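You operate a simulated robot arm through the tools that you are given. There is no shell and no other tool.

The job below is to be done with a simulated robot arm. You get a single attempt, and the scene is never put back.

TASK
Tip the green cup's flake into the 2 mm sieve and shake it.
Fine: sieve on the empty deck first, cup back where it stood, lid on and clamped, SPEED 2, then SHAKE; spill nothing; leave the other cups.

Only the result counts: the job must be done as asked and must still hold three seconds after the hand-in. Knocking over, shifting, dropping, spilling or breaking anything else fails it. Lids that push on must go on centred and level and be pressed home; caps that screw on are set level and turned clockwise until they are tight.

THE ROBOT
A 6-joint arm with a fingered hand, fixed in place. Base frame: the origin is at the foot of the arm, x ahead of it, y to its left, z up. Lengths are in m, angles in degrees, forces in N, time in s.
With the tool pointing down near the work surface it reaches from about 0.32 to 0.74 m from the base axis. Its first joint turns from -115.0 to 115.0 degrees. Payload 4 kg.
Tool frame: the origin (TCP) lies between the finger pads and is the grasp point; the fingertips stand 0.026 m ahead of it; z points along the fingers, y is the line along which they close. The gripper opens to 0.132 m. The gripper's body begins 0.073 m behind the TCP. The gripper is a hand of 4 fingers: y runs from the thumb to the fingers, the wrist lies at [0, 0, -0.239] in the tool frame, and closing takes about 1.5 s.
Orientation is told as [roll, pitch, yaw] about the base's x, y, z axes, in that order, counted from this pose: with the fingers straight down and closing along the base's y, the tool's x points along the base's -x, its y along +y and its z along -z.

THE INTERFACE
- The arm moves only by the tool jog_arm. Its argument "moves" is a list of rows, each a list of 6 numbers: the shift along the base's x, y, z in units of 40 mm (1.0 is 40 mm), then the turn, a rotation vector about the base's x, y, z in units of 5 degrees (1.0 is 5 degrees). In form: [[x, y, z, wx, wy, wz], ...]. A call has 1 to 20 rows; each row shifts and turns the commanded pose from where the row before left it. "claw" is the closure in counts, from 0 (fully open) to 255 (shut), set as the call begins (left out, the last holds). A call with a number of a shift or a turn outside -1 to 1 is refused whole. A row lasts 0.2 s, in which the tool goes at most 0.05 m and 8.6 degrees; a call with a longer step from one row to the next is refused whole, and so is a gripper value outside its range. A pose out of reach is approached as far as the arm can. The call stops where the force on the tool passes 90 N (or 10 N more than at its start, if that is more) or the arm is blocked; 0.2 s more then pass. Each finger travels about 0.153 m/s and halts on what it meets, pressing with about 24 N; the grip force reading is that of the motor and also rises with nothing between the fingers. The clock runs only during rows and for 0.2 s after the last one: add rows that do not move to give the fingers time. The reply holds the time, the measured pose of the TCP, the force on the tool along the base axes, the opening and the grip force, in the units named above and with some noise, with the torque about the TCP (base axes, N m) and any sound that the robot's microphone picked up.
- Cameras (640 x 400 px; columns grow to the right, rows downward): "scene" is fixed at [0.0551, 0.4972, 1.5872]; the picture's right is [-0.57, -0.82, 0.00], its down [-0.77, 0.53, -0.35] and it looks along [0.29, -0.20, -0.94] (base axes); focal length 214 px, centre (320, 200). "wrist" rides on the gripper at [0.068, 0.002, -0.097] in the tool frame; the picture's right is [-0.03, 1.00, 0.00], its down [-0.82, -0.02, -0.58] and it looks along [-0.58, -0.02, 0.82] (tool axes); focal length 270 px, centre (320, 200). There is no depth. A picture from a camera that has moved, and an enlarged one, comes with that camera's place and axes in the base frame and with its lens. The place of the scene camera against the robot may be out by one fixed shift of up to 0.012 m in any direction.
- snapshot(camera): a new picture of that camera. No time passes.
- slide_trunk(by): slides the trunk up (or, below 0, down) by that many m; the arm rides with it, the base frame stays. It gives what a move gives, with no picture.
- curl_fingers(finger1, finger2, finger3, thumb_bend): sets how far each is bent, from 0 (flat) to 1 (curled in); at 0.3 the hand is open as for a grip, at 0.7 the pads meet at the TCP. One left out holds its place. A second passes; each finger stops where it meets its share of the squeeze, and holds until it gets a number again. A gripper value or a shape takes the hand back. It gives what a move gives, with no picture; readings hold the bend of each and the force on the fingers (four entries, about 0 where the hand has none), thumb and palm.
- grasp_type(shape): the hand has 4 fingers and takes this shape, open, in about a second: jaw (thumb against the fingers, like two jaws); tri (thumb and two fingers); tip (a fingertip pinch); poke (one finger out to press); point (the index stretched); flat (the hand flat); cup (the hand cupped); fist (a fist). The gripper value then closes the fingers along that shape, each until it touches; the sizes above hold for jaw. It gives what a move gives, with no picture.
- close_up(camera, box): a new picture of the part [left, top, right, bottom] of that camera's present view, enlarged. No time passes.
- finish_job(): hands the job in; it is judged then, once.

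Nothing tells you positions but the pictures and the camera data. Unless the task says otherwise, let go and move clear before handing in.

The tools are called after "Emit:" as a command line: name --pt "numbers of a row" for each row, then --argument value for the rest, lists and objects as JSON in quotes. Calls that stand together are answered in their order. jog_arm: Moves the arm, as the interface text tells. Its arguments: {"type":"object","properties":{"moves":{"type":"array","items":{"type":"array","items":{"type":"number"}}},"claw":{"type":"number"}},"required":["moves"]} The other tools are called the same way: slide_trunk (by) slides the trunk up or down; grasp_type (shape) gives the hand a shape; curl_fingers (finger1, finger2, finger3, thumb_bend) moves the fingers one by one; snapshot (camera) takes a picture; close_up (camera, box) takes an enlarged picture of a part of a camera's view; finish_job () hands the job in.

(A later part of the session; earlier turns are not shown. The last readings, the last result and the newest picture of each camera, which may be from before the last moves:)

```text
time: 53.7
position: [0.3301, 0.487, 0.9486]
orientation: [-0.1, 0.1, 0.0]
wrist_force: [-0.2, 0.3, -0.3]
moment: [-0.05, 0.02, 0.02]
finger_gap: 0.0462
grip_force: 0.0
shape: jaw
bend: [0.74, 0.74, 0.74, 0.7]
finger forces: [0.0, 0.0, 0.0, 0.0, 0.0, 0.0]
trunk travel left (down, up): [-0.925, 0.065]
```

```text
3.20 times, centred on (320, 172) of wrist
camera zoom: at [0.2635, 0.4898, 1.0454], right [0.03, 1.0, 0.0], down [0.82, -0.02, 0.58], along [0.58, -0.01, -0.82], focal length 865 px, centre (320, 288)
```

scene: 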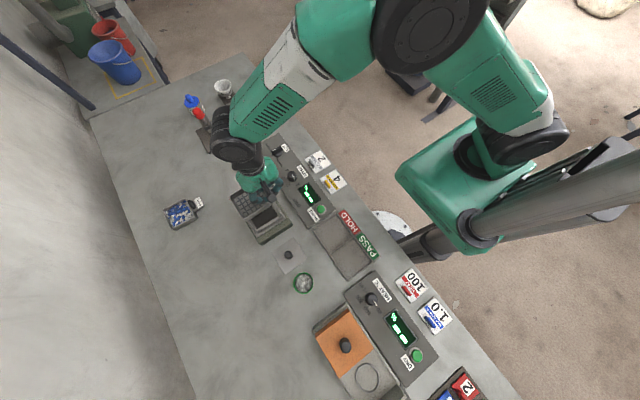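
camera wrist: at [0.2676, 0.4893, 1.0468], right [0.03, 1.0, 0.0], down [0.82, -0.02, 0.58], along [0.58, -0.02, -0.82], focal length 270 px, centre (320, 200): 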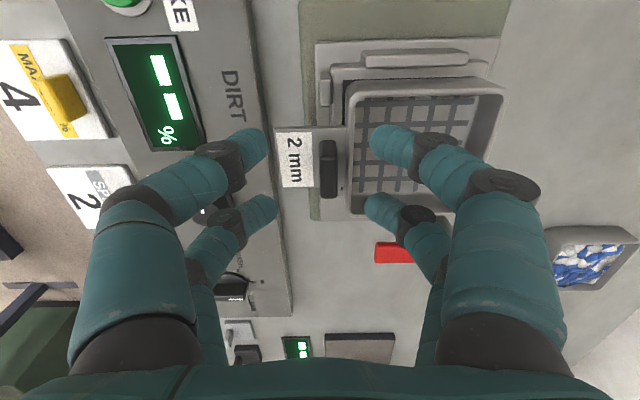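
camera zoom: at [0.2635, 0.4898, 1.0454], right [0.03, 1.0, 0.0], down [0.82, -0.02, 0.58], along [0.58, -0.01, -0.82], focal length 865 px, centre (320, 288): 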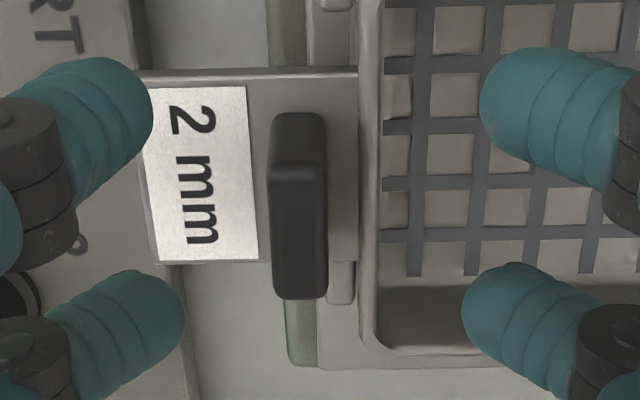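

Emit:
jog_arm --pt "0.01 0 -0.4 0 0 0" --pt "0 0 -0.27 0 0 0" --pt "0 0 0 0 0 0"

Emit:
jog_arm --pt "0 0 0 0 0 0" --pt "0 0 0 0 0 0" --pt "0 0 0 0 0 0" --pt "0 0 0 0 0 0" --claw 255

Emit:
close_up --camera "wrist" --box '[220, 60, 480, 222]'

Emit:
jog_arm --pt "0 0 0 0 0 0" --pt "0 0 0 0 0 0" --pt "0 0 0 0 0 0" --pt "0 0 0 0 0 0" --claw 165

Emit:
close_up --camera "wrist" --box '[220, 60, 480, 222]'

```text
time: 54.5
position: [0.329, 0.4881, 0.9213]
orientation: [0.1, -0.1, -0.1]
wrist_force: [0.2, 0.8, -0.2]
moment: [-0.01, 0.02, 0.0]
finger_gap: 0.0462
grip_force: 0.0
shape: jaw
bend: [0.74, 0.74, 0.74, 0.7]
finger forces: [0.1, 0.0, 0.0, 0.1, 0.1, 0.1]
trunk travel left (down, up): [-0.925, 0.065]
```

```text
time: 55.5
position: [0.3294, 0.4875, 0.9215]
orientation: [0.1, 0.0, 0.0]
wrist_force: [0.2, 1.4, -1.3]
moment: [-0.01, 0.03, -0.02]
finger_gap: 0.0
grip_force: 23.5
shape: jaw
bend: [0.62, 0.7, 0.72, 0.7]
finger forces: [0.1, 20.9, 20.8, 0.0, 0.0, 0.0]
trunk travel left (down, up): [-0.925, 0.065]
```

```text
2.46 times, centred on (350, 141) of wrist
camera zoom: at [0.2626, 0.4891, 1.0178], right [0.03, 1.0, 0.0], down [0.82, -0.02, 0.58], along [0.58, -0.02, -0.82], focal length 665 px, centre (246, 345)
```

zoom: 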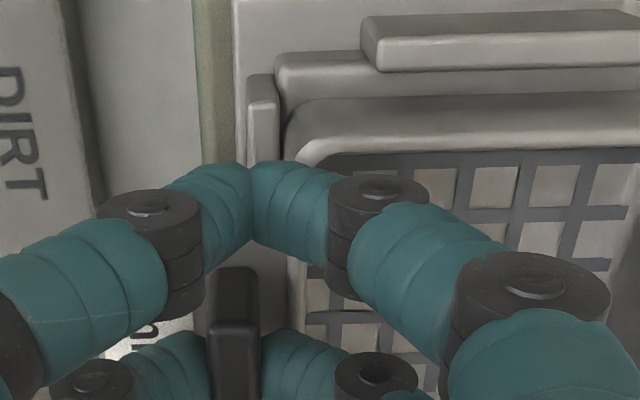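

```text
time: 56.5
position: [0.3289, 0.4865, 0.922]
orientation: [0.0, 0.1, -0.1]
wrist_force: [0.5, 0.2, 0.5]
moment: [0.03, 0.0, -0.01]
finger_gap: 0.046
grip_force: 0.0
shape: jaw
bend: [0.74, 0.74, 0.74, 0.7]
finger forces: [0.0, 0.1, 0.0, 0.0, 0.0, 0.0]
trunk travel left (down, up): [-0.925, 0.065]
```

```text
2.46 times, centred on (350, 141) of wrist
camera zoom: at [0.2626, 0.4891, 1.0179], right [0.03, 1.0, 0.0], down [0.82, -0.02, 0.58], along [0.58, -0.02, -0.82], focal length 665 px, centre (246, 345)
```

zoom: 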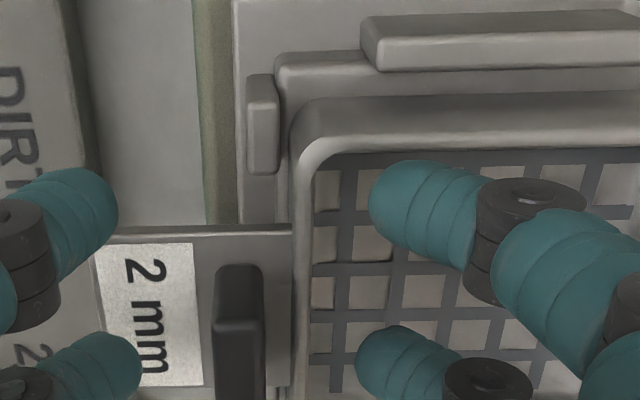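

The tab stayed where it was, so I still need about +4 mm in y. I will grip again, drag by that amount, and release.

Emit:
jog_arm --pt "0 0 0 0 0 0" --pt "0 0 0 0 0 0" --pt "0 0 0 0 0 0" --pt "0 0 0 0 0 0" --pt "0 0.05 0 0 0 0" --pt "0 0.05 0 0 0 0" --pt "0 0 0 0 0 0" --claw 255

Emit:
close_up --camera "wrist" --box '[220, 60, 480, 222]'

Emit:
jog_arm --pt "0 0 0 0 0 0" --pt "0 0 0 0 0 0" --pt "0 0 0 0 0 0" --pt "0 0 0 0 0 0" --claw 165

Emit:
close_up --camera "wrist" --box '[220, 60, 480, 222]'

```text
time: 58.1
position: [0.33, 0.4909, 0.9207]
orientation: [0.0, -0.1, 0.0]
wrist_force: [0.2, -1.3, -0.8]
moment: [0.02, 0.01, 0.0]
finger_gap: 0.0
grip_force: 23.6
shape: jaw
bend: [0.62, 0.71, 0.72, 0.7]
finger forces: [0.0, 21.0, 20.9, 0.0, 0.0, 0.1]
trunk travel left (down, up): [-0.925, 0.065]
```

```text
2.46 times, centred on (350, 141) of wrist
camera zoom: at [0.2625, 0.4931, 1.0174], right [0.03, 1.0, 0.0], down [0.82, -0.02, 0.58], along [0.58, -0.01, -0.82], focal length 665 px, centre (246, 345)
```

zoom: 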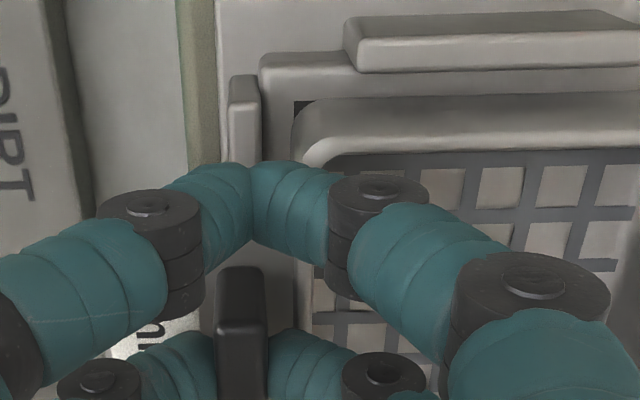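

```text
time: 59.1
position: [0.3295, 0.4911, 0.9201]
orientation: [0.0, -0.1, 0.0]
wrist_force: [-0.5, 0.1, -0.7]
moment: [0.01, -0.03, -0.03]
finger_gap: 0.0462
grip_force: 0.2
shape: jaw
bend: [0.74, 0.74, 0.74, 0.7]
finger forces: [0.1, 0.0, 0.0, 0.1, 0.1, 0.0]
trunk travel left (down, up): [-0.925, 0.065]
```

```text
2.46 times, centred on (350, 141) of wrist
camera zoom: at [0.2625, 0.4929, 1.0174], right [0.03, 1.0, 0.0], down [0.82, -0.02, 0.58], along [0.58, -0.02, -0.82], focal length 665 px, centre (246, 345)
```

zoom: 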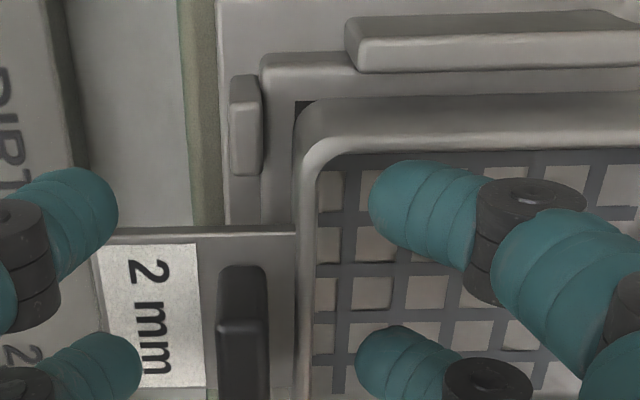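

Emit:
jog_arm --pt "0 0 0.4 0 0 0" --pt "0 0 0.9 0 0 0" --pt "0 0 0.9 0 0 0" --pt "0.2 0.5 0.9 0 0 0" --pt "0.3 0.5 0.8 0 0 0" --pt "0.3 0.4 0 0 0 0" --pt "0 0 0 0 0 0" --pt "0 0 0 0 0 0"

Emit:
close_up --camera "wrist" --box '[220, 0, 420, 125]'

```text
time: 60.9
position: [0.364, 0.5464, 1.0752]
orientation: [0.0, 0.0, 0.0]
wrist_force: [0.0, 0.3, -0.3]
moment: [0.01, 0.01, 0.01]
finger_gap: 0.0463
grip_force: 0.1
shape: jaw
bend: [0.74, 0.74, 0.74, 0.7]
finger forces: [0.0, 0.1, 0.1, 0.0, 0.1, 0.0]
trunk travel left (down, up): [-0.925, 0.065]
```

```text
3.20 times, centred on (320, 62) of wrist
camera zoom: at [0.2978, 0.5477, 1.1723], right [0.03, 1.0, 0.0], down [0.82, -0.02, 0.58], along [0.58, -0.02, -0.82], focal length 865 px, centre (320, 640)
```

zoom: 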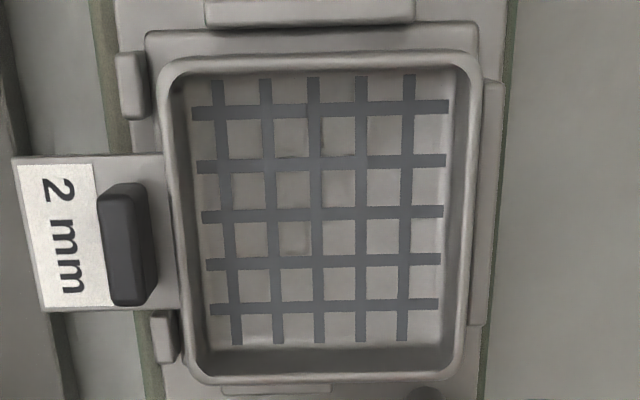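

The sieve is now centred on the deck to about 1–2 mm. Next comes the pour: I plan to grip the cup with the hand leaning, then tip it towards -x. I will first rehearse that hand rotation, empty and high above the sieve, to see that the arm can reach it.

Emit:
jog_arm --pt "0 0 0.5 0 -1 0" --pt "0 0 0.2 0 -1 0" --pt "0 0 0 0 -1 0" --pt "0 0 0 0 -1 0" --pt "0 0 0 0 -1 0" --pt "0 0 0 0 -1 0" --pt "0 0 0 0 -1 0" --pt "0 0 0 0 -1 0" --pt "0 0 0 0 -1 0" --pt "0 0 0 0 0 0"

Emit:
snapshot --camera "scene"

```text
time: 63.1
position: [0.3612, 0.5451, 1.1041]
orientation: [0.0, -45.1, -0.1]
wrist_force: [0.0, 0.8, -0.4]
moment: [0.01, -0.02, -0.01]
finger_gap: 0.0462
grip_force: 0.1
shape: jaw
bend: [0.74, 0.74, 0.74, 0.7]
finger forces: [0.1, 0.0, 0.0, 0.1, 0.0, 0.0]
trunk travel left (down, up): [-0.925, 0.065]
```

```text
taken
```

scene: 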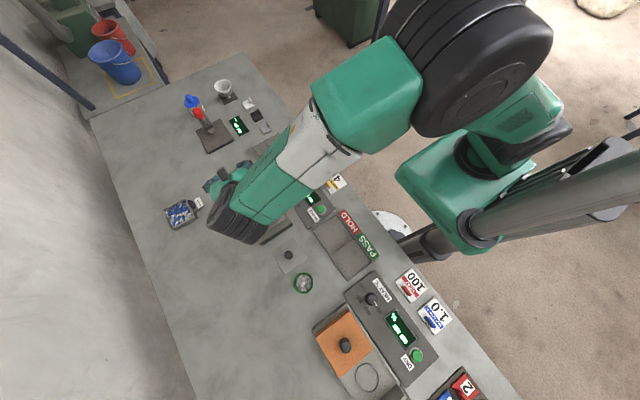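

Emit:
jog_arm --pt "0 0 0 0 -1 0" --pt "0 0 0 0 -1 0" --pt "0 0 0 0 -1 0" --pt "0 0 0 0 -1 0" --pt "0 0 0 0 -1 0" --pt "0 0 0 0 -1 0" --pt "0 0 0 0 -1 0" --pt "0 0 0 0 -1 0" --pt "0 0 0 0 -1 0" --pt "0 0 0 0 0 0"

Emit:
snapshot --camera "scene"

Emit:
snapshot --camera "wrist"

```text
time: 65.3
position: [0.3618, 0.5468, 1.1035]
orientation: [145.8, -89.9, -145.8]
wrist_force: [-0.2, -0.4, 0.6]
moment: [0.0, 0.03, -0.01]
finger_gap: 0.0463
grip_force: 0.2
shape: jaw
bend: [0.74, 0.74, 0.74, 0.7]
finger forces: [0.1, 0.0, 0.0, 0.1, 0.0, 0.0]
trunk travel left (down, up): [-0.925, 0.065]
```

```text
taken
```

scene: 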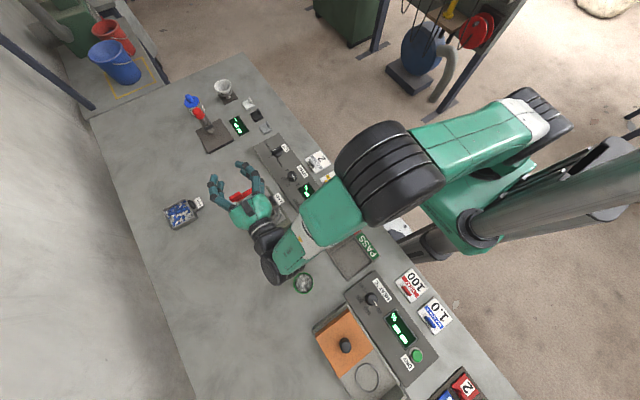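

```text
taken
camera wrist: at [0.2655, 0.5488, 1.0355], right [0.0, 1.0, 0.03], down [-0.58, -0.02, 0.82], along [0.82, -0.02, 0.58], focal length 270 px, centre (320, 200)
```

wrist: 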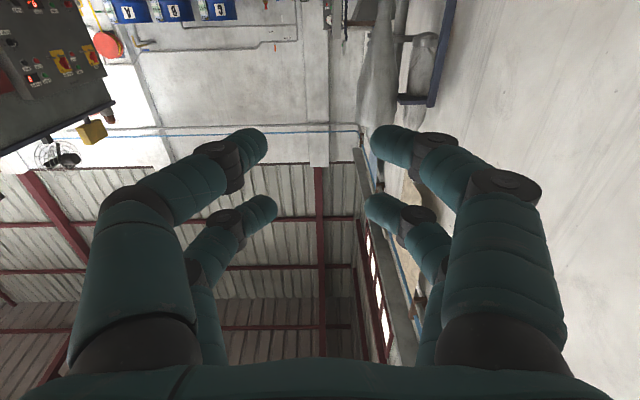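

The arm reaches the tipped pose. I will test it lowered to the pouring height too, still empty.

Emit:
jog_arm --pt "0 0 -0.8 0 0 0" --pt "0 0 -0.8 0 0 0" --pt "0 0 -0.8 0 0 0" --pt "0 0 -0.5 0 0 0" --pt "0 0 0 0 0 0"

Emit:
snapshot --camera "scene"

```text
time: 66.5
position: [0.3615, 0.5468, 0.9877]
orientation: [94.4, -90.0, -94.3]
wrist_force: [-0.6, 0.2, 0.6]
moment: [0.04, 0.01, 0.03]
finger_gap: 0.0462
grip_force: 0.0
shape: jaw
bend: [0.74, 0.74, 0.74, 0.7]
finger forces: [0.0, 0.0, 0.1, 0.0, 0.0, 0.0]
trunk travel left (down, up): [-0.925, 0.065]
```

```text
taken
```

scene: 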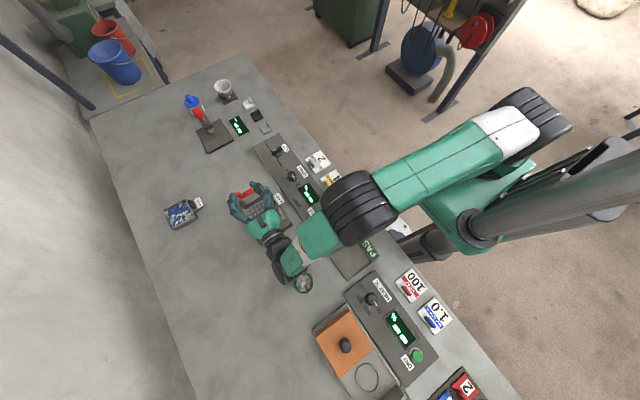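

Reachable there too. I will go back up and rotate the hand to the +30 degree lean while moving back over the cup.

Emit:
jog_arm --pt "0 0 0.8 0 1 0" --pt "0 0 0.8 0 1 0" --pt "0 0 0.8 0 1 0" --pt "0 0 0.6 0 1 0" --pt "-0.2 0 0 0 1 0" --pt "-0.4 0 0 0 1 0" --pt "-0.4 0 0 0 1 0" --pt "-0.4 0 0 0 1 0" --pt "-0.4 0 0 0 1 0" --pt "-0.4 0 0 0 1 0" --pt "-0.4 0 0 0 1 0" --pt "-0.4 0 0 0 1 0" --pt "-0.4 0 0 0 1 0" --pt "-0.4 0 0 0 1 0" --pt "-0.4 0 0 0 1 0" --pt "-0.4 0 0 0 1 0" --pt "-0.4 0 0 0 1 0" --pt "-0.4 0 0 0 1 0" --claw 60

Emit:
jog_arm --pt "-0.4 0 0 0 1 0" --pt "-0.4 0 0 0 1 0" --pt "-0.4 0 0 0 1 0" --pt "-0.4 0 0 0 1 0" --pt "-0.4 0 0 0 1 0" --pt "-0.2 0 0 0 1 0" --pt "0 0 -0.8 0 0 0" --pt "0 0 -0.7 0 0 0" --pt "0 0 0 0 0 0" --pt "0 0 0 0 0 0"

Emit:
snapshot --camera "wrist"

Emit:
snapshot --camera "scene"

```text
time: 70.3
position: [0.1459, 0.547, 1.1089]
orientation: [0.1, 0.1, -0.2]
wrist_force: [-1.2, 0.0, -0.1]
moment: [0.01, 0.01, -0.01]
finger_gap: 0.1006
grip_force: 0.1
shape: jaw
bend: [0.63, 0.63, 0.63, 0.49]
finger forces: [0.1, 0.1, 0.0, 0.0, 0.0, 0.0]
trunk travel left (down, up): [-0.925, 0.065]
```

```text
time: 72.5
position: [0.0567, 0.5495, 1.047]
orientation: [-0.1, 30.0, 0.0]
wrist_force: [1.0, 0.1, 1.1]
moment: [-0.02, 0.01, 0.01]
finger_gap: 0.1009
grip_force: 0.1
shape: jaw
bend: [0.63, 0.63, 0.63, 0.49]
finger forces: [0.1, 0.1, 0.0, 0.0, 0.0, 0.1]
trunk travel left (down, up): [-0.925, 0.065]
```

```text
taken
camera wrist: at [0.0477, 0.5505, 1.1649], right [0.02, 1.0, -0.01], down [1.0, -0.02, 0.09], along [0.09, -0.01, -1.0], focal length 270 px, centre (320, 200)
```

wrist: 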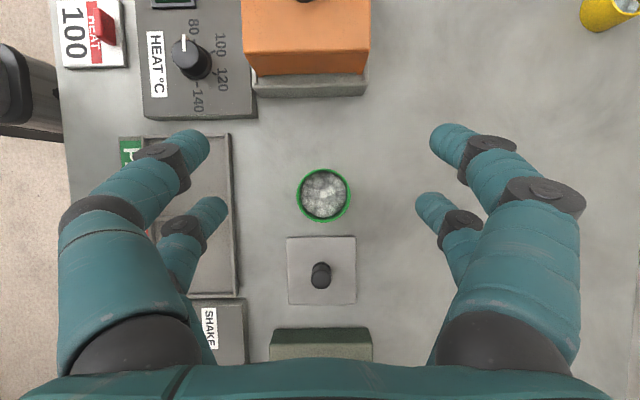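

```text
taken
```

scene: 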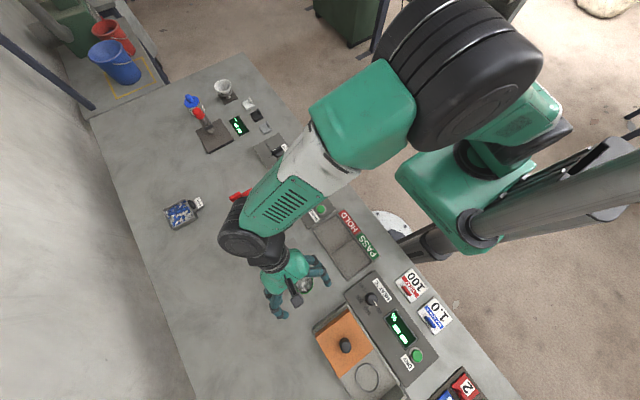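

This near-vertical view is good for measuring. I will zoom in on the cup and the lid.

Emit:
close_up --camera "wrist" --box '[260, 145, 420, 245]'

Emit:
close_up --camera "wrist" --box '[240, 220, 400, 320]'

```text
4.00 times, centred on (340, 195) of wrist
camera zoom: at [0.0477, 0.5505, 1.1649], right [0.02, 1.0, -0.01], down [1.0, -0.02, 0.09], along [0.09, -0.01, -1.0], focal length 1081 px, centre (240, 220)
```

zoom: 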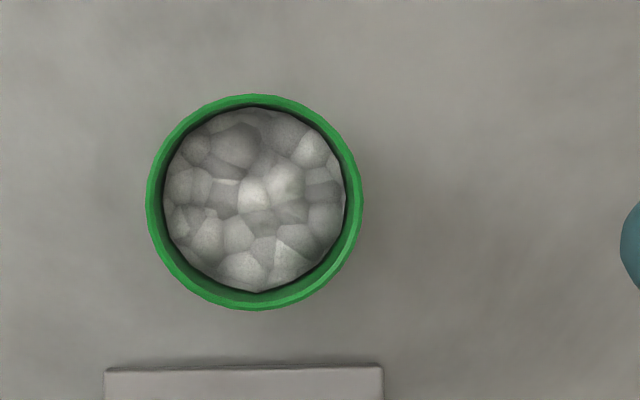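

```text
4.00 times, centred on (320, 270) of wrist
camera zoom: at [0.0477, 0.5505, 1.1649], right [0.02, 1.0, -0.01], down [1.0, -0.02, 0.09], along [0.09, -0.01, -1.0], focal length 1081 px, centre (320, -80)
```

zoom: 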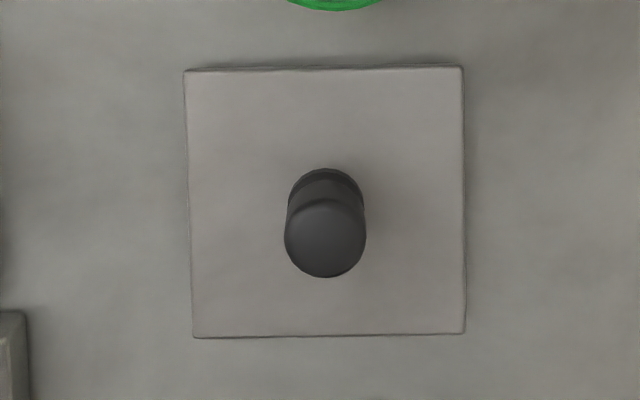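

The cup axis is near (0.0705, 0.550), its rim is about 62 mm wide at z ≈ 0.85, and the lid is near (0.177, 0.546). I will reduce the lean to 20 degrees and come down around the cup in stages.

Emit:
jog_arm --pt "0.17 0.01 0 0 -1 0" --pt "0.17 0.01 0 0 -1 0" --pt "0 0 -0.9 0 0 0" --pt "0 0 -0.9 0 0 0" --pt "0 0 -0.9 0 0 0" --pt "0 0 -0.8 0 0 0" --pt "0 0 0 0 0 0" --pt "0 0 0 0 0 0"

Emit:
snapshot --camera "wrist"

```text
time: 74.3
position: [0.0697, 0.5453, 0.9099]
orientation: [-0.1, 20.0, -0.1]
wrist_force: [0.3, 0.6, -0.9]
moment: [-0.01, 0.0, -0.01]
finger_gap: 0.1008
grip_force: 0.1
shape: jaw
bend: [0.63, 0.63, 0.63, 0.49]
finger forces: [0.0, 0.0, 0.1, 0.1, 0.0, 0.0]
trunk travel left (down, up): [-0.925, 0.065]
```

```text
taken
camera wrist: at [0.0404, 0.5475, 1.0236], right [0.02, 1.0, -0.01], down [0.96, -0.02, 0.26], along [0.26, -0.02, -0.96], focal length 270 px, centre (320, 200)
```

wrist: 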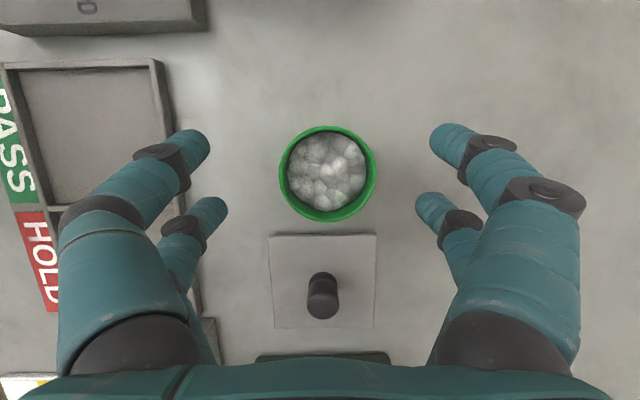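

The cup centre reads (0.0703, 0.5503). The hand is about 5 mm short in y, so I will correct that and go lower.

Emit:
jog_arm --pt "0.01 0.12 0 0 0 0" --pt "0 0 -0.5 0 0 0" --pt "0 0 -0.5 0 0 0" --pt "0 0 0 0 0 0" --pt "0 0 0 0 0 0"

Emit:
snapshot --camera "wrist"

```text
time: 75.5
position: [0.0706, 0.5507, 0.8686]
orientation: [-0.1, 20.0, -0.1]
wrist_force: [0.0, 0.2, 0.2]
moment: [0.0, 0.01, -0.02]
finger_gap: 0.1008
grip_force: 0.0
shape: jaw
bend: [0.63, 0.63, 0.63, 0.49]
finger forces: [0.0, 0.0, 0.0, 0.0, 0.0, 0.0]
trunk travel left (down, up): [-0.925, 0.065]
```

```text
taken
camera wrist: at [0.0411, 0.5522, 0.9836], right [0.02, 1.0, -0.01], down [0.96, -0.02, 0.26], along [0.26, -0.01, -0.96], focal length 270 px, centre (320, 200)
```

wrist: 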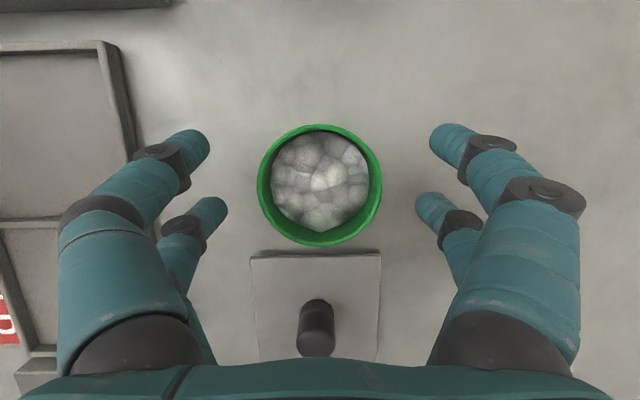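

The cup is centred between the digits. I will go down another 3 cm and narrow the fingers a bit, without touching, to check the centring.

Emit:
jog_arm --pt "0 0 -0.35 0 0 0" --pt "0 0 -0.38 0 0 0" --pt "0 0 0 0 0 0" --pt "0 0 0 0 0 0" --claw 100

Emit:
snapshot --camera "wrist"

```text
time: 76.5
position: [0.072, 0.5498, 0.8391]
orientation: [0.1, 20.1, -0.1]
wrist_force: [-0.1, -0.4, -0.2]
moment: [0.04, -0.02, -0.04]
finger_gap: 0.0808
grip_force: 0.0
shape: jaw
bend: [0.71, 0.71, 0.71, 0.7]
finger forces: [0.1, 0.0, 0.1, 0.1, 0.1, 0.0]
trunk travel left (down, up): [-0.925, 0.065]
```

```text
taken
camera wrist: at [0.0423, 0.552, 0.9528], right [0.02, 1.0, -0.01], down [0.96, -0.02, 0.26], along [0.26, -0.01, -0.96], focal length 270 px, centre (320, 200)
```

wrist: 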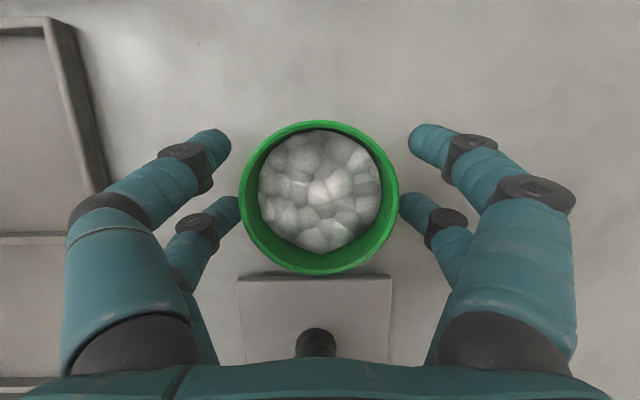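

The cup is centred. I will close on it now.

Emit:
jog_arm --pt "0 0 0 0 0 0" --pt "0 0 0 0 0 0" --pt "0 0 0 0 0 0" --pt "0 0 0 0 0 0" --pt "0 0 0 0 0 0" --claw 215

Emit:
snapshot --camera "wrist"

```text
time: 77.7
position: [0.0729, 0.5507, 0.8399]
orientation: [0.1, 20.0, 0.0]
wrist_force: [-0.9, -0.9, 7.7]
moment: [0.11, -0.18, 0.04]
finger_gap: 0.0347
grip_force: 24.3
shape: jaw
bend: [0.74, 0.73, 0.74, 0.74]
finger forces: [18.6, 24.4, 24.9, 0.0, 19.0, 0.1]
trunk travel left (down, up): [-0.925, 0.065]
```

```text
taken
camera wrist: at [0.0421, 0.5517, 0.9536], right [0.02, 1.0, -0.01], down [0.96, -0.02, 0.26], along [0.26, -0.01, -0.96], focal length 270 px, centre (320, 200)
```

wrist: 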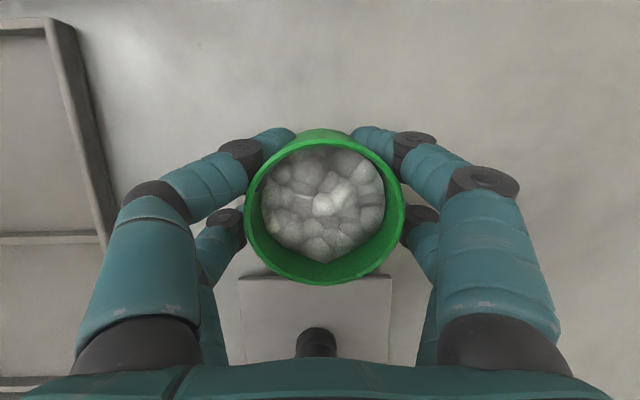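

All four digits grip with 19–25 N, but the cup seems to have leaned somewhat towards the hand. I will look closely before moving.

Emit:
close_up --camera "wrist" --box '[230, 110, 430, 300]'

Emit:
close_up --camera "scene" --box '[260, 250, 340, 310]'

```text
2.11 times, centred on (330, 205) of wrist
camera zoom: at [0.0421, 0.5517, 0.9536], right [0.02, 1.0, -0.01], down [0.96, -0.02, 0.26], along [0.26, -0.01, -0.96], focal length 569 px, centre (299, 190)
```

zoom: 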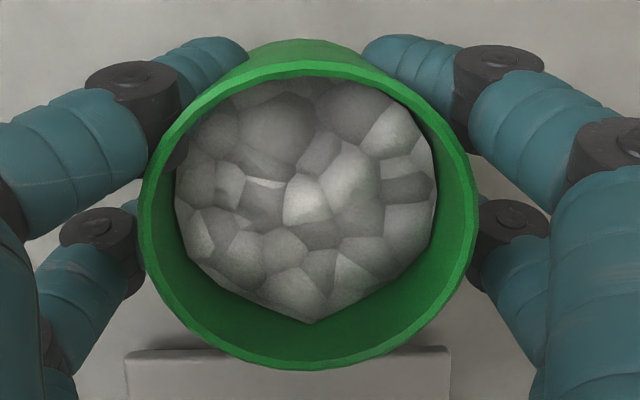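

```text
6.67 times, centred on (300, 280) of scene
camera zoom: at [0.0551, 0.4972, 1.5872], right [-0.57, -0.82, 0.0], down [-0.77, 0.53, -0.35], along [0.29, -0.2, -0.94], focal length 1430 px, centre (453, -333)
```

zoom: 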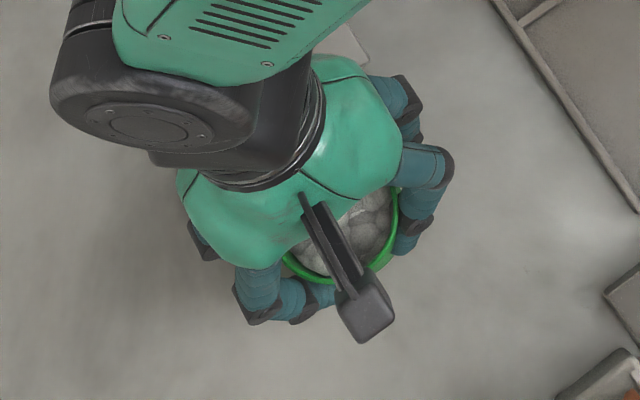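

The cup leans about 9 degrees with the hand but holds everything. The grip is firm, so I will lift slowly and straighten it by rotating the hand back about 9 degrees.

Emit:
jog_arm --pt "0 0 0.2 0 0 0" --pt "0 0 0.3 0 0 0" --pt "0 0 0.4 0 0 0" --pt "0 0 0.4 0 -0.5 0" --pt "0 0 0.4 0 -0.6 0" --pt "0 0 0.4 0 -0.7 0" --pt "0 0 0 0 0 0"

Emit:
snapshot --camera "wrist"

Emit:
snapshot --camera "scene"

```text
time: 79.3
position: [0.071, 0.5533, 0.9239]
orientation: [0.1, 10.9, 0.0]
wrist_force: [0.0, -0.9, -0.4]
moment: [-0.04, -0.05, -0.03]
finger_gap: 0.0335
grip_force: 24.4
shape: jaw
bend: [0.74, 0.73, 0.74, 0.74]
finger forces: [19.5, 24.3, 25.8, 0.0, 16.9, 0.0]
trunk travel left (down, up): [-0.925, 0.065]
```

```text
taken
camera wrist: at [0.0229, 0.5553, 1.0321], right [0.03, 1.0, -0.01], down [0.91, -0.02, 0.41], along [0.41, -0.02, -0.91], focal length 270 px, centre (320, 200)
```

wrist: 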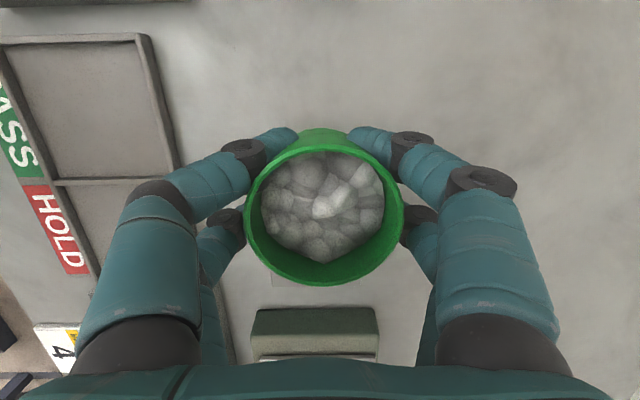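

```text
taken
```

scene: 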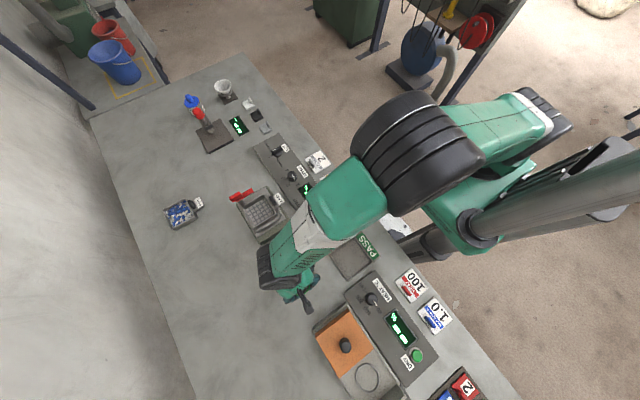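

The cup is held upright with nothing spilled. I will raise it further and carry it smoothly across to the sieve, passing over the lid and deck.

Emit:
jog_arm --pt "0 0 0.4 0 0 0" --pt "0 0 0.7 0 0 0" --pt "0 0 0.7 0 0 0" --pt "0.1 0 0.5 0 0 0" --pt "0.3 0 0.3 0 0 0" --pt "0.5 -0.02 0 0 0 0" --pt "0.6 -0.02 0 0 0 0" --pt "0.6 -0.02 0 0 0 0" --pt "0.6 -0.02 0 0 0 0" --pt "0.6 -0.02 0 0 0 0" --pt "0.6 -0.02 0 0 0 0" --pt "0.6 -0.02 0 0 0 0" --pt "0.6 -0.02 0 0 0 0" --pt "0.6 -0.02 0 0 0 0" --pt "0.6 -0.02 0 0 0 0" --pt "0.6 0 0 0 0 0" --pt "0.5 0 0 0 0 0" --pt "0.3 0 0 0 0 0" --pt "0.1 0 0 0 0 0" --pt "0 0 0 0 0 0"

Emit:
snapshot --camera "wrist"

Emit:
snapshot --camera "scene"

```text
time: 83.5
position: [0.3815, 0.5458, 1.0276]
orientation: [0.0, 11.0, -0.1]
wrist_force: [-0.3, 0.3, -0.9]
moment: [-0.02, -0.02, 0.04]
finger_gap: 0.0333
grip_force: 23.9
shape: jaw
bend: [0.75, 0.73, 0.74, 0.74]
finger forces: [18.4, 24.3, 25.9, 0.0, 16.0, 0.1]
trunk travel left (down, up): [-0.925, 0.065]
```

```text
taken
camera wrist: at [0.3354, 0.5467, 1.1351], right [0.03, 1.0, -0.01], down [0.91, -0.02, 0.41], along [0.41, -0.02, -0.91], focal length 270 px, centre (320, 200)
```

wrist: 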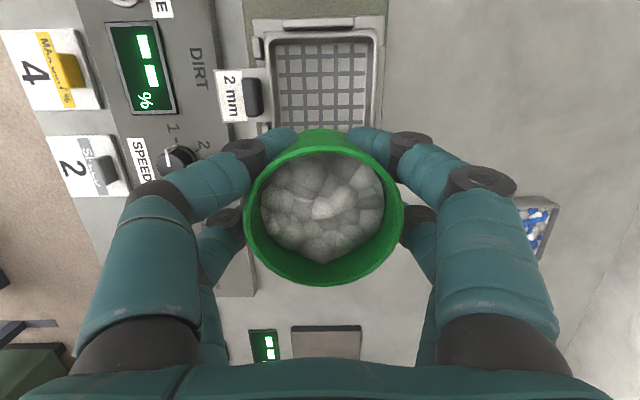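

```text
taken
```

scene: 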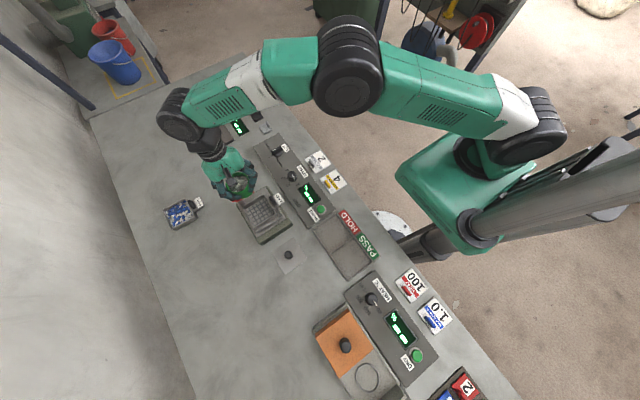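

The cup is above the sieve and aligned in y. I will begin tipping: first to a moderate tilt with the lip over the sieve.

Emit:
jog_arm --pt "0.05 0 0 0 -0.5 0" --pt "0.05 0 -0.1 0 -0.8 0" --pt "0.05 0 -0.15 0 -0.9 0" --pt "0.05 0 -0.15 0 -0.9 0" --pt "0.03 0 -0.15 0 -0.9 0" --pt "0 0 -0.15 0 -0.9 0" --pt "0 0 -0.1 0 -0.8 0" --pt "0 0 -0.1 0 -0.5 0" --pt "0 0 0 0 0 0"

Emit:
snapshot --camera "wrist"

Emit:
close_up --camera "scene" --box '[180, 140, 340, 240]'

```text
time: 85.5
position: [0.3915, 0.5442, 0.9904]
orientation: [0.0, -20.0, -0.1]
wrist_force: [0.1, -0.6, -0.6]
moment: [-0.01, -0.01, -0.02]
finger_gap: 0.0328
grip_force: 23.7
shape: jaw
bend: [0.75, 0.73, 0.74, 0.74]
finger forces: [19.9, 24.1, 26.2, 0.0, 16.4, 0.1]
trunk travel left (down, up): [-0.925, 0.065]
```

```text
taken
camera wrist: at [0.2956, 0.5461, 1.058], right [0.02, 1.0, 0.01], down [0.57, -0.02, 0.82], along [0.82, -0.01, -0.57], focal length 270 px, centre (320, 200)
```

wrist: 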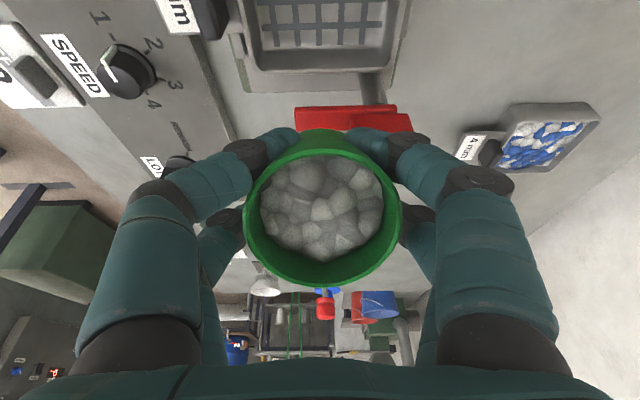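

```text
4.00 times, centred on (260, 190) of scene
camera zoom: at [0.0551, 0.4972, 1.5872], right [-0.57, -0.82, 0.0], down [-0.77, 0.53, -0.35], along [0.29, -0.2, -0.94], focal length 858 px, centre (560, 240)
```

zoom: 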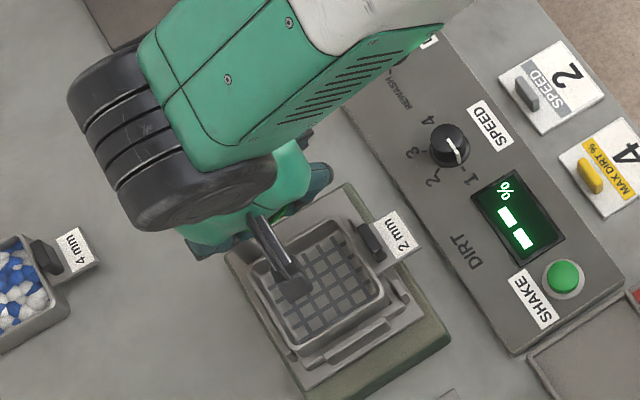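

At 31 degrees of tilt nothing has moved yet. I will continue more slowly and keep the lip over the sieve centre.

Emit:
jog_arm --pt "0 0.02 -0.01 0 -0.5 0" --pt "0 0.02 -0.01 0 -0.5 0" --pt "-0.01 0 -0.01 0 -0.5 0" --pt "-0.01 0 -0.01 0 -0.5 0" --pt "-0.01 0 -0.01 0 -0.5 0" --pt "-0.01 0 -0.01 0 -0.5 0" --pt "-0.01 0 -0.01 0 -0.5 0" --pt "-0.02 0 -0.01 0 -0.5 0" --pt "0 0 0 0 0 0"

Emit:
snapshot --camera "wrist"

Emit:
close_up --camera "scene" --box '[200, 160, 320, 240]'

```text
time: 87.5
position: [0.3875, 0.546, 0.9874]
orientation: [0.0, -40.0, -0.1]
wrist_force: [0.4, -0.3, 0.1]
moment: [-0.03, 0.0, -0.02]
finger_gap: 0.0323
grip_force: 23.9
shape: jaw
bend: [0.75, 0.73, 0.74, 0.74]
finger forces: [20.9, 23.9, 26.4, 0.1, 16.6, 0.0]
trunk travel left (down, up): [-0.925, 0.065]
```

```text
taken
camera wrist: at [0.2762, 0.5474, 1.0171], right [0.02, 1.0, 0.02], down [0.25, -0.02, 0.97], along [0.97, -0.02, -0.25], focal length 270 px, centre (320, 200)
```

wrist: 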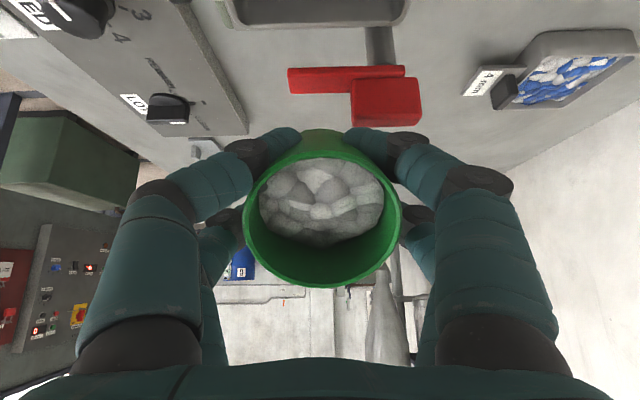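

```text
5.00 times, centred on (260, 200) of scene
camera zoom: at [0.0551, 0.4972, 1.5872], right [-0.57, -0.82, 0.0], down [-0.77, 0.53, -0.35], along [0.29, -0.2, -0.94], focal length 1072 px, centre (620, 200)
```

zoom: 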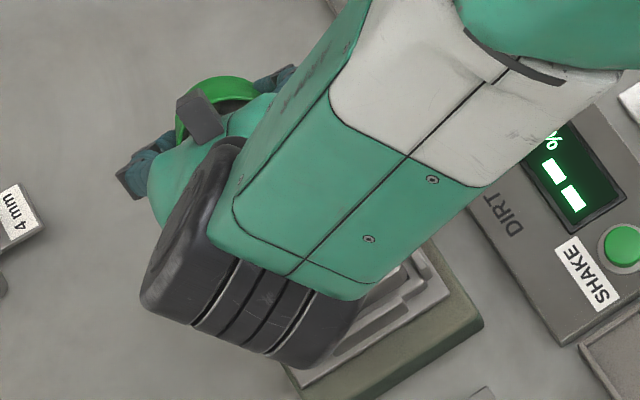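

At 51 degrees the flake has shifted towards the lip. I will keep on slowly.

Emit:
jog_arm --pt "-0.02 0 0 0 -0.5 0" --pt "-0.02 0 0 0 -0.5 0" --pt "-0.02 0 0 0 -0.5 0" --pt "-0.02 0 0 0 -0.5 0" --pt "-0.03 0 0 0 -0.5 0" --pt "-0.03 0 0 0 -0.5 0" --pt "0 0 0 0 0 0"

Emit:
snapshot --camera "wrist"

Emit:
snapshot --camera "scene"

```text
time: 89.1
position: [0.3835, 0.5447, 0.9877]
orientation: [0.1, -55.1, -0.1]
wrist_force: [-1.0, 0.2, -0.1]
moment: [-0.01, 0.01, 0.03]
finger_gap: 0.0319
grip_force: 23.8
shape: jaw
bend: [0.75, 0.73, 0.74, 0.74]
finger forces: [21.5, 23.7, 26.6, 0.1, 16.7, 0.0]
trunk travel left (down, up): [-0.925, 0.065]
```

```text
taken
camera wrist: at [0.266, 0.5475, 0.9865], right [0.02, 1.0, 0.02], down [-0.01, -0.02, 1.0], along [1.0, -0.02, 0.01], focal length 270 px, centre (320, 200)
```

wrist: 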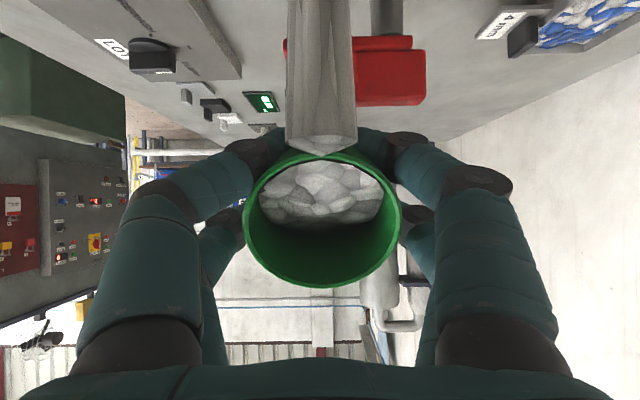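

```text
taken
```

scene: 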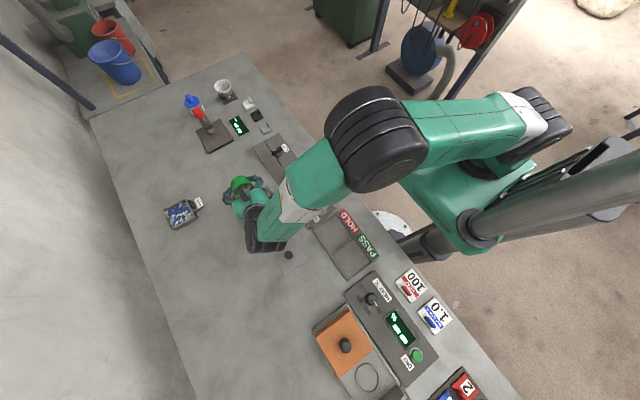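

The flake is now streaming from the lip straight down into the sieve. I will keep tipping slowly and keep the lip over the centre.

Emit:
jog_arm --pt "-0.03 0 0 0 -0.4 0" --pt "-0.03 0 0 0 -0.4 0" --pt "-0.04 0 0 0 -0.4 0" --pt "-0.04 0 0 0 -0.4 0" --pt "-0.04 0 0 0 -0.4 0" --pt "0 0 0 0 0 0" --pt "0 0 0 0 0 0"

Emit:
snapshot --camera "wrist"

Emit:
jog_arm --pt "-0.05 0 0 0 -0.4 0" --pt "-0.05 0 0 0 -0.4 0" --pt "-0.05 0 0 0 -0.4 0" --pt "-0.05 0 0 0 -0.4 0" --pt "-0.05 0 0 0 -0.4 0" --pt "0 0 0 0 0 0" --pt "0 0 0 0 0 0"

Emit:
snapshot --camera "wrist"

```text
time: 90.7
position: [0.3763, 0.5466, 0.9881]
orientation: [0.1, -65.0, 0.0]
wrist_force: [-0.4, 0.7, -0.4]
moment: [-0.01, 0.03, -0.01]
finger_gap: 0.0322
grip_force: 24.2
shape: jaw
bend: [0.75, 0.73, 0.74, 0.74]
finger forces: [21.8, 23.8, 26.5, 0.0, 16.8, 0.1]
trunk travel left (down, up): [-0.925, 0.065]
```

```text
taken
camera wrist: at [0.2622, 0.548, 0.9668], right [0.01, 1.0, 0.02], down [-0.18, -0.02, 0.98], along [0.98, -0.02, 0.18], focal length 270 px, centre (320, 200)
```

wrist: 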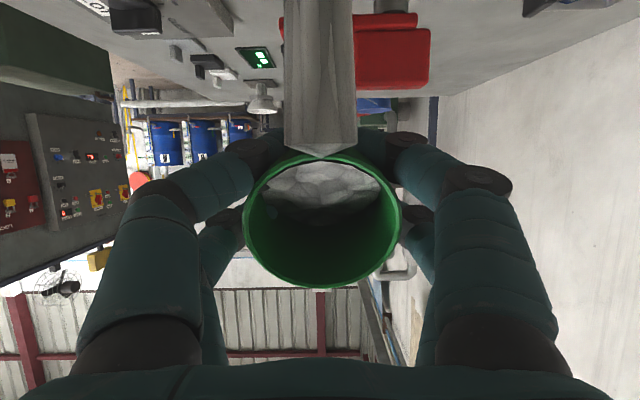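

```text
time: 92.3
position: [0.3671, 0.5446, 0.989]
orientation: [0.1, -75.1, -0.1]
wrist_force: [-0.3, -0.7, 0.4]
moment: [-0.02, 0.0, 0.01]
finger_gap: 0.032
grip_force: 24.0
shape: jaw
bend: [0.75, 0.73, 0.74, 0.74]
finger forces: [21.9, 23.7, 26.6, 0.0, 16.7, 0.0]
trunk travel left (down, up): [-0.925, 0.065]
```

```text
taken
camera wrist: at [0.2577, 0.5474, 0.9474], right [0.01, 1.0, 0.02], down [-0.35, -0.02, 0.94], along [0.94, -0.02, 0.35], focal length 270 px, centre (320, 200)
```

wrist: 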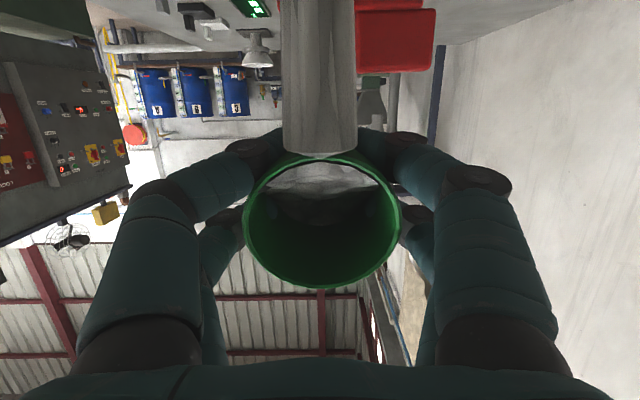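

Nearly all of it is out. I will tip further to empty the cup fully.

Emit:
jog_arm --pt "-0.04 0 0 0 -0.5 0" --pt "-0.04 0 0 0 -0.5 0" --pt "-0.04 0 0 0 -0.5 0" --pt "-0.04 0 0 0 -0.5 0" --pt "-0.03 0 0.05 0 -0.5 0" --pt "-0.03 0 0.05 0 -0.5 0" --pt "-0.03 0 0 0 -0.5 0" --pt "-0.03 0 0 0 -0.5 0" --pt "0 0 0 0 0 0" --pt "0 0 0 0 0 0" --pt "0 0 0 0 0 0"

Emit:
snapshot --camera "wrist"

Emit:
snapshot --camera "scene"

```text
time: 94.7
position: [0.3536, 0.5449, 0.9913]
orientation: [179.9, -84.9, -180.0]
wrist_force: [0.4, -0.3, 0.0]
moment: [0.0, 0.0, 0.0]
finger_gap: 0.0317
grip_force: 23.8
shape: jaw
bend: [0.75, 0.73, 0.73, 0.74]
finger forces: [22.3, 23.6, 26.6, 0.0, 16.5, 0.0]
trunk travel left (down, up): [-0.925, 0.065]
```

```text
taken
camera wrist: at [0.2658, 0.5473, 0.9147], right [0.0, 1.0, 0.03], down [-0.65, -0.02, 0.76], along [0.76, -0.02, 0.65], focal length 270 px, centre (320, 200)
```

wrist: 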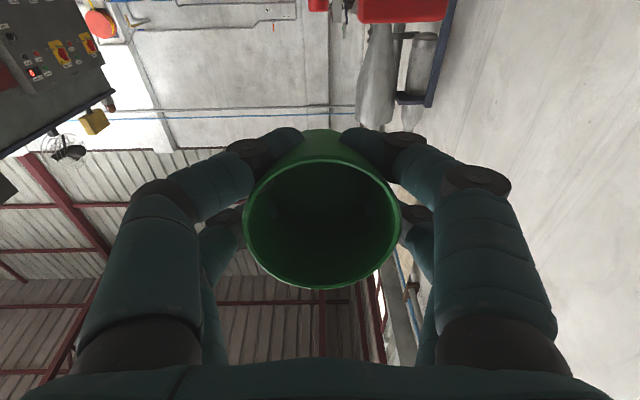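

```text
taken
```

scene: 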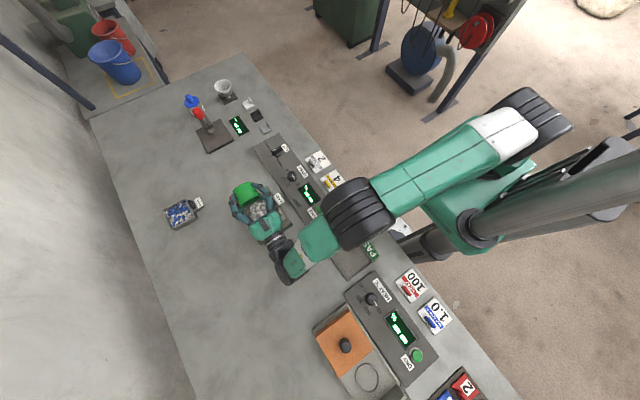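

The cup is empty. I will bring it back upright, rising first, and carry it back over its place.

Emit:
jog_arm --pt "0 0 0.4 0 0.6 0" --pt "0 0 0.6 0 1 0" --pt "0 0 0.6 0 1 0" --pt "0 0 0.2 0 1 0" --pt "0 0 0 0 1 0" --pt "0 0 0 0 1 0" --pt "0 0 0 0 1 0" --pt "0 0 0 0 1 0" --pt "-0.2 0 0 0 1 0" --pt "-0.3 0 0 0 1 0" --pt "-0.3 0 0 0 1 0" --pt "-0.3 0 0 0 1 0" --pt "-0.3 0 0 0 1 0" --pt "-0.3 0 0 0 1 0" --pt "-0.3 0 0 0 1 0" --pt "-0.4 0 0 0 1 0" --pt "-0.4 0 0 0 1 0" --pt "-0.4 0 0 0 1 0" --pt "-0.4 0 0 0 1 0" --pt "-0.4 0 0 0 1 0"

Emit:
jog_arm --pt "-0.4 0.01 0 0 1 0" --pt "-0.5 0.02 0 0 0.6 0" --pt "-0.6 0.02 0 0 0 0" --pt "-0.6 0.02 0 0 0 0" --pt "-0.6 0.02 0 0 0 0" --pt "-0.4 0 0 0 0 0" --pt "0 0 0 0 0 0" --pt "0 0 0 0 0 0"

Emit:
snapshot --camera "wrist"

Emit:
close_up --camera "scene" --box '[220, 160, 320, 240]'

```text
time: 98.9
position: [0.1969, 0.5465, 1.0635]
orientation: [0.0, 3.1, -0.1]
wrist_force: [-0.2, 0.2, -0.4]
moment: [0.01, -0.01, 0.01]
finger_gap: 0.0308
grip_force: 24.3
shape: jaw
bend: [0.75, 0.73, 0.73, 0.74]
finger forces: [23.2, 23.4, 27.0, 0.0, 17.0, 0.0]
trunk travel left (down, up): [-0.925, 0.065]
```

```text
time: 100.7
position: [0.0723, 0.5473, 1.063]
orientation: [0.0, 11.0, 0.0]
wrist_force: [1.0, -0.1, -0.9]
moment: [0.0, -0.02, -0.03]
finger_gap: 0.0307
grip_force: 24.0
shape: jaw
bend: [0.75, 0.73, 0.73, 0.74]
finger forces: [22.9, 23.4, 26.9, 0.0, 16.9, 0.0]
trunk travel left (down, up): [-0.925, 0.065]
```

```text
taken
camera wrist: at [0.0243, 0.5487, 1.1711], right [0.03, 1.0, 0.0], down [0.91, -0.02, 0.41], along [0.41, -0.01, -0.91], focal length 270 px, centre (320, 200)
```

wrist: 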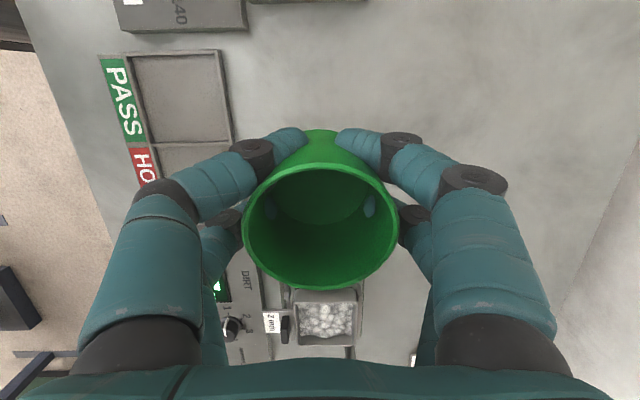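

```text
5.00 times, centred on (270, 200) of scene
camera zoom: at [0.0551, 0.4972, 1.5872], right [-0.57, -0.82, 0.0], down [-0.77, 0.53, -0.35], along [0.29, -0.2, -0.94], focal length 1072 px, centre (570, 200)
```

zoom: 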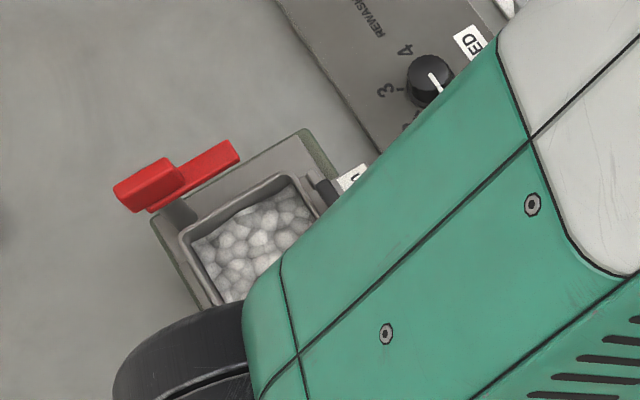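

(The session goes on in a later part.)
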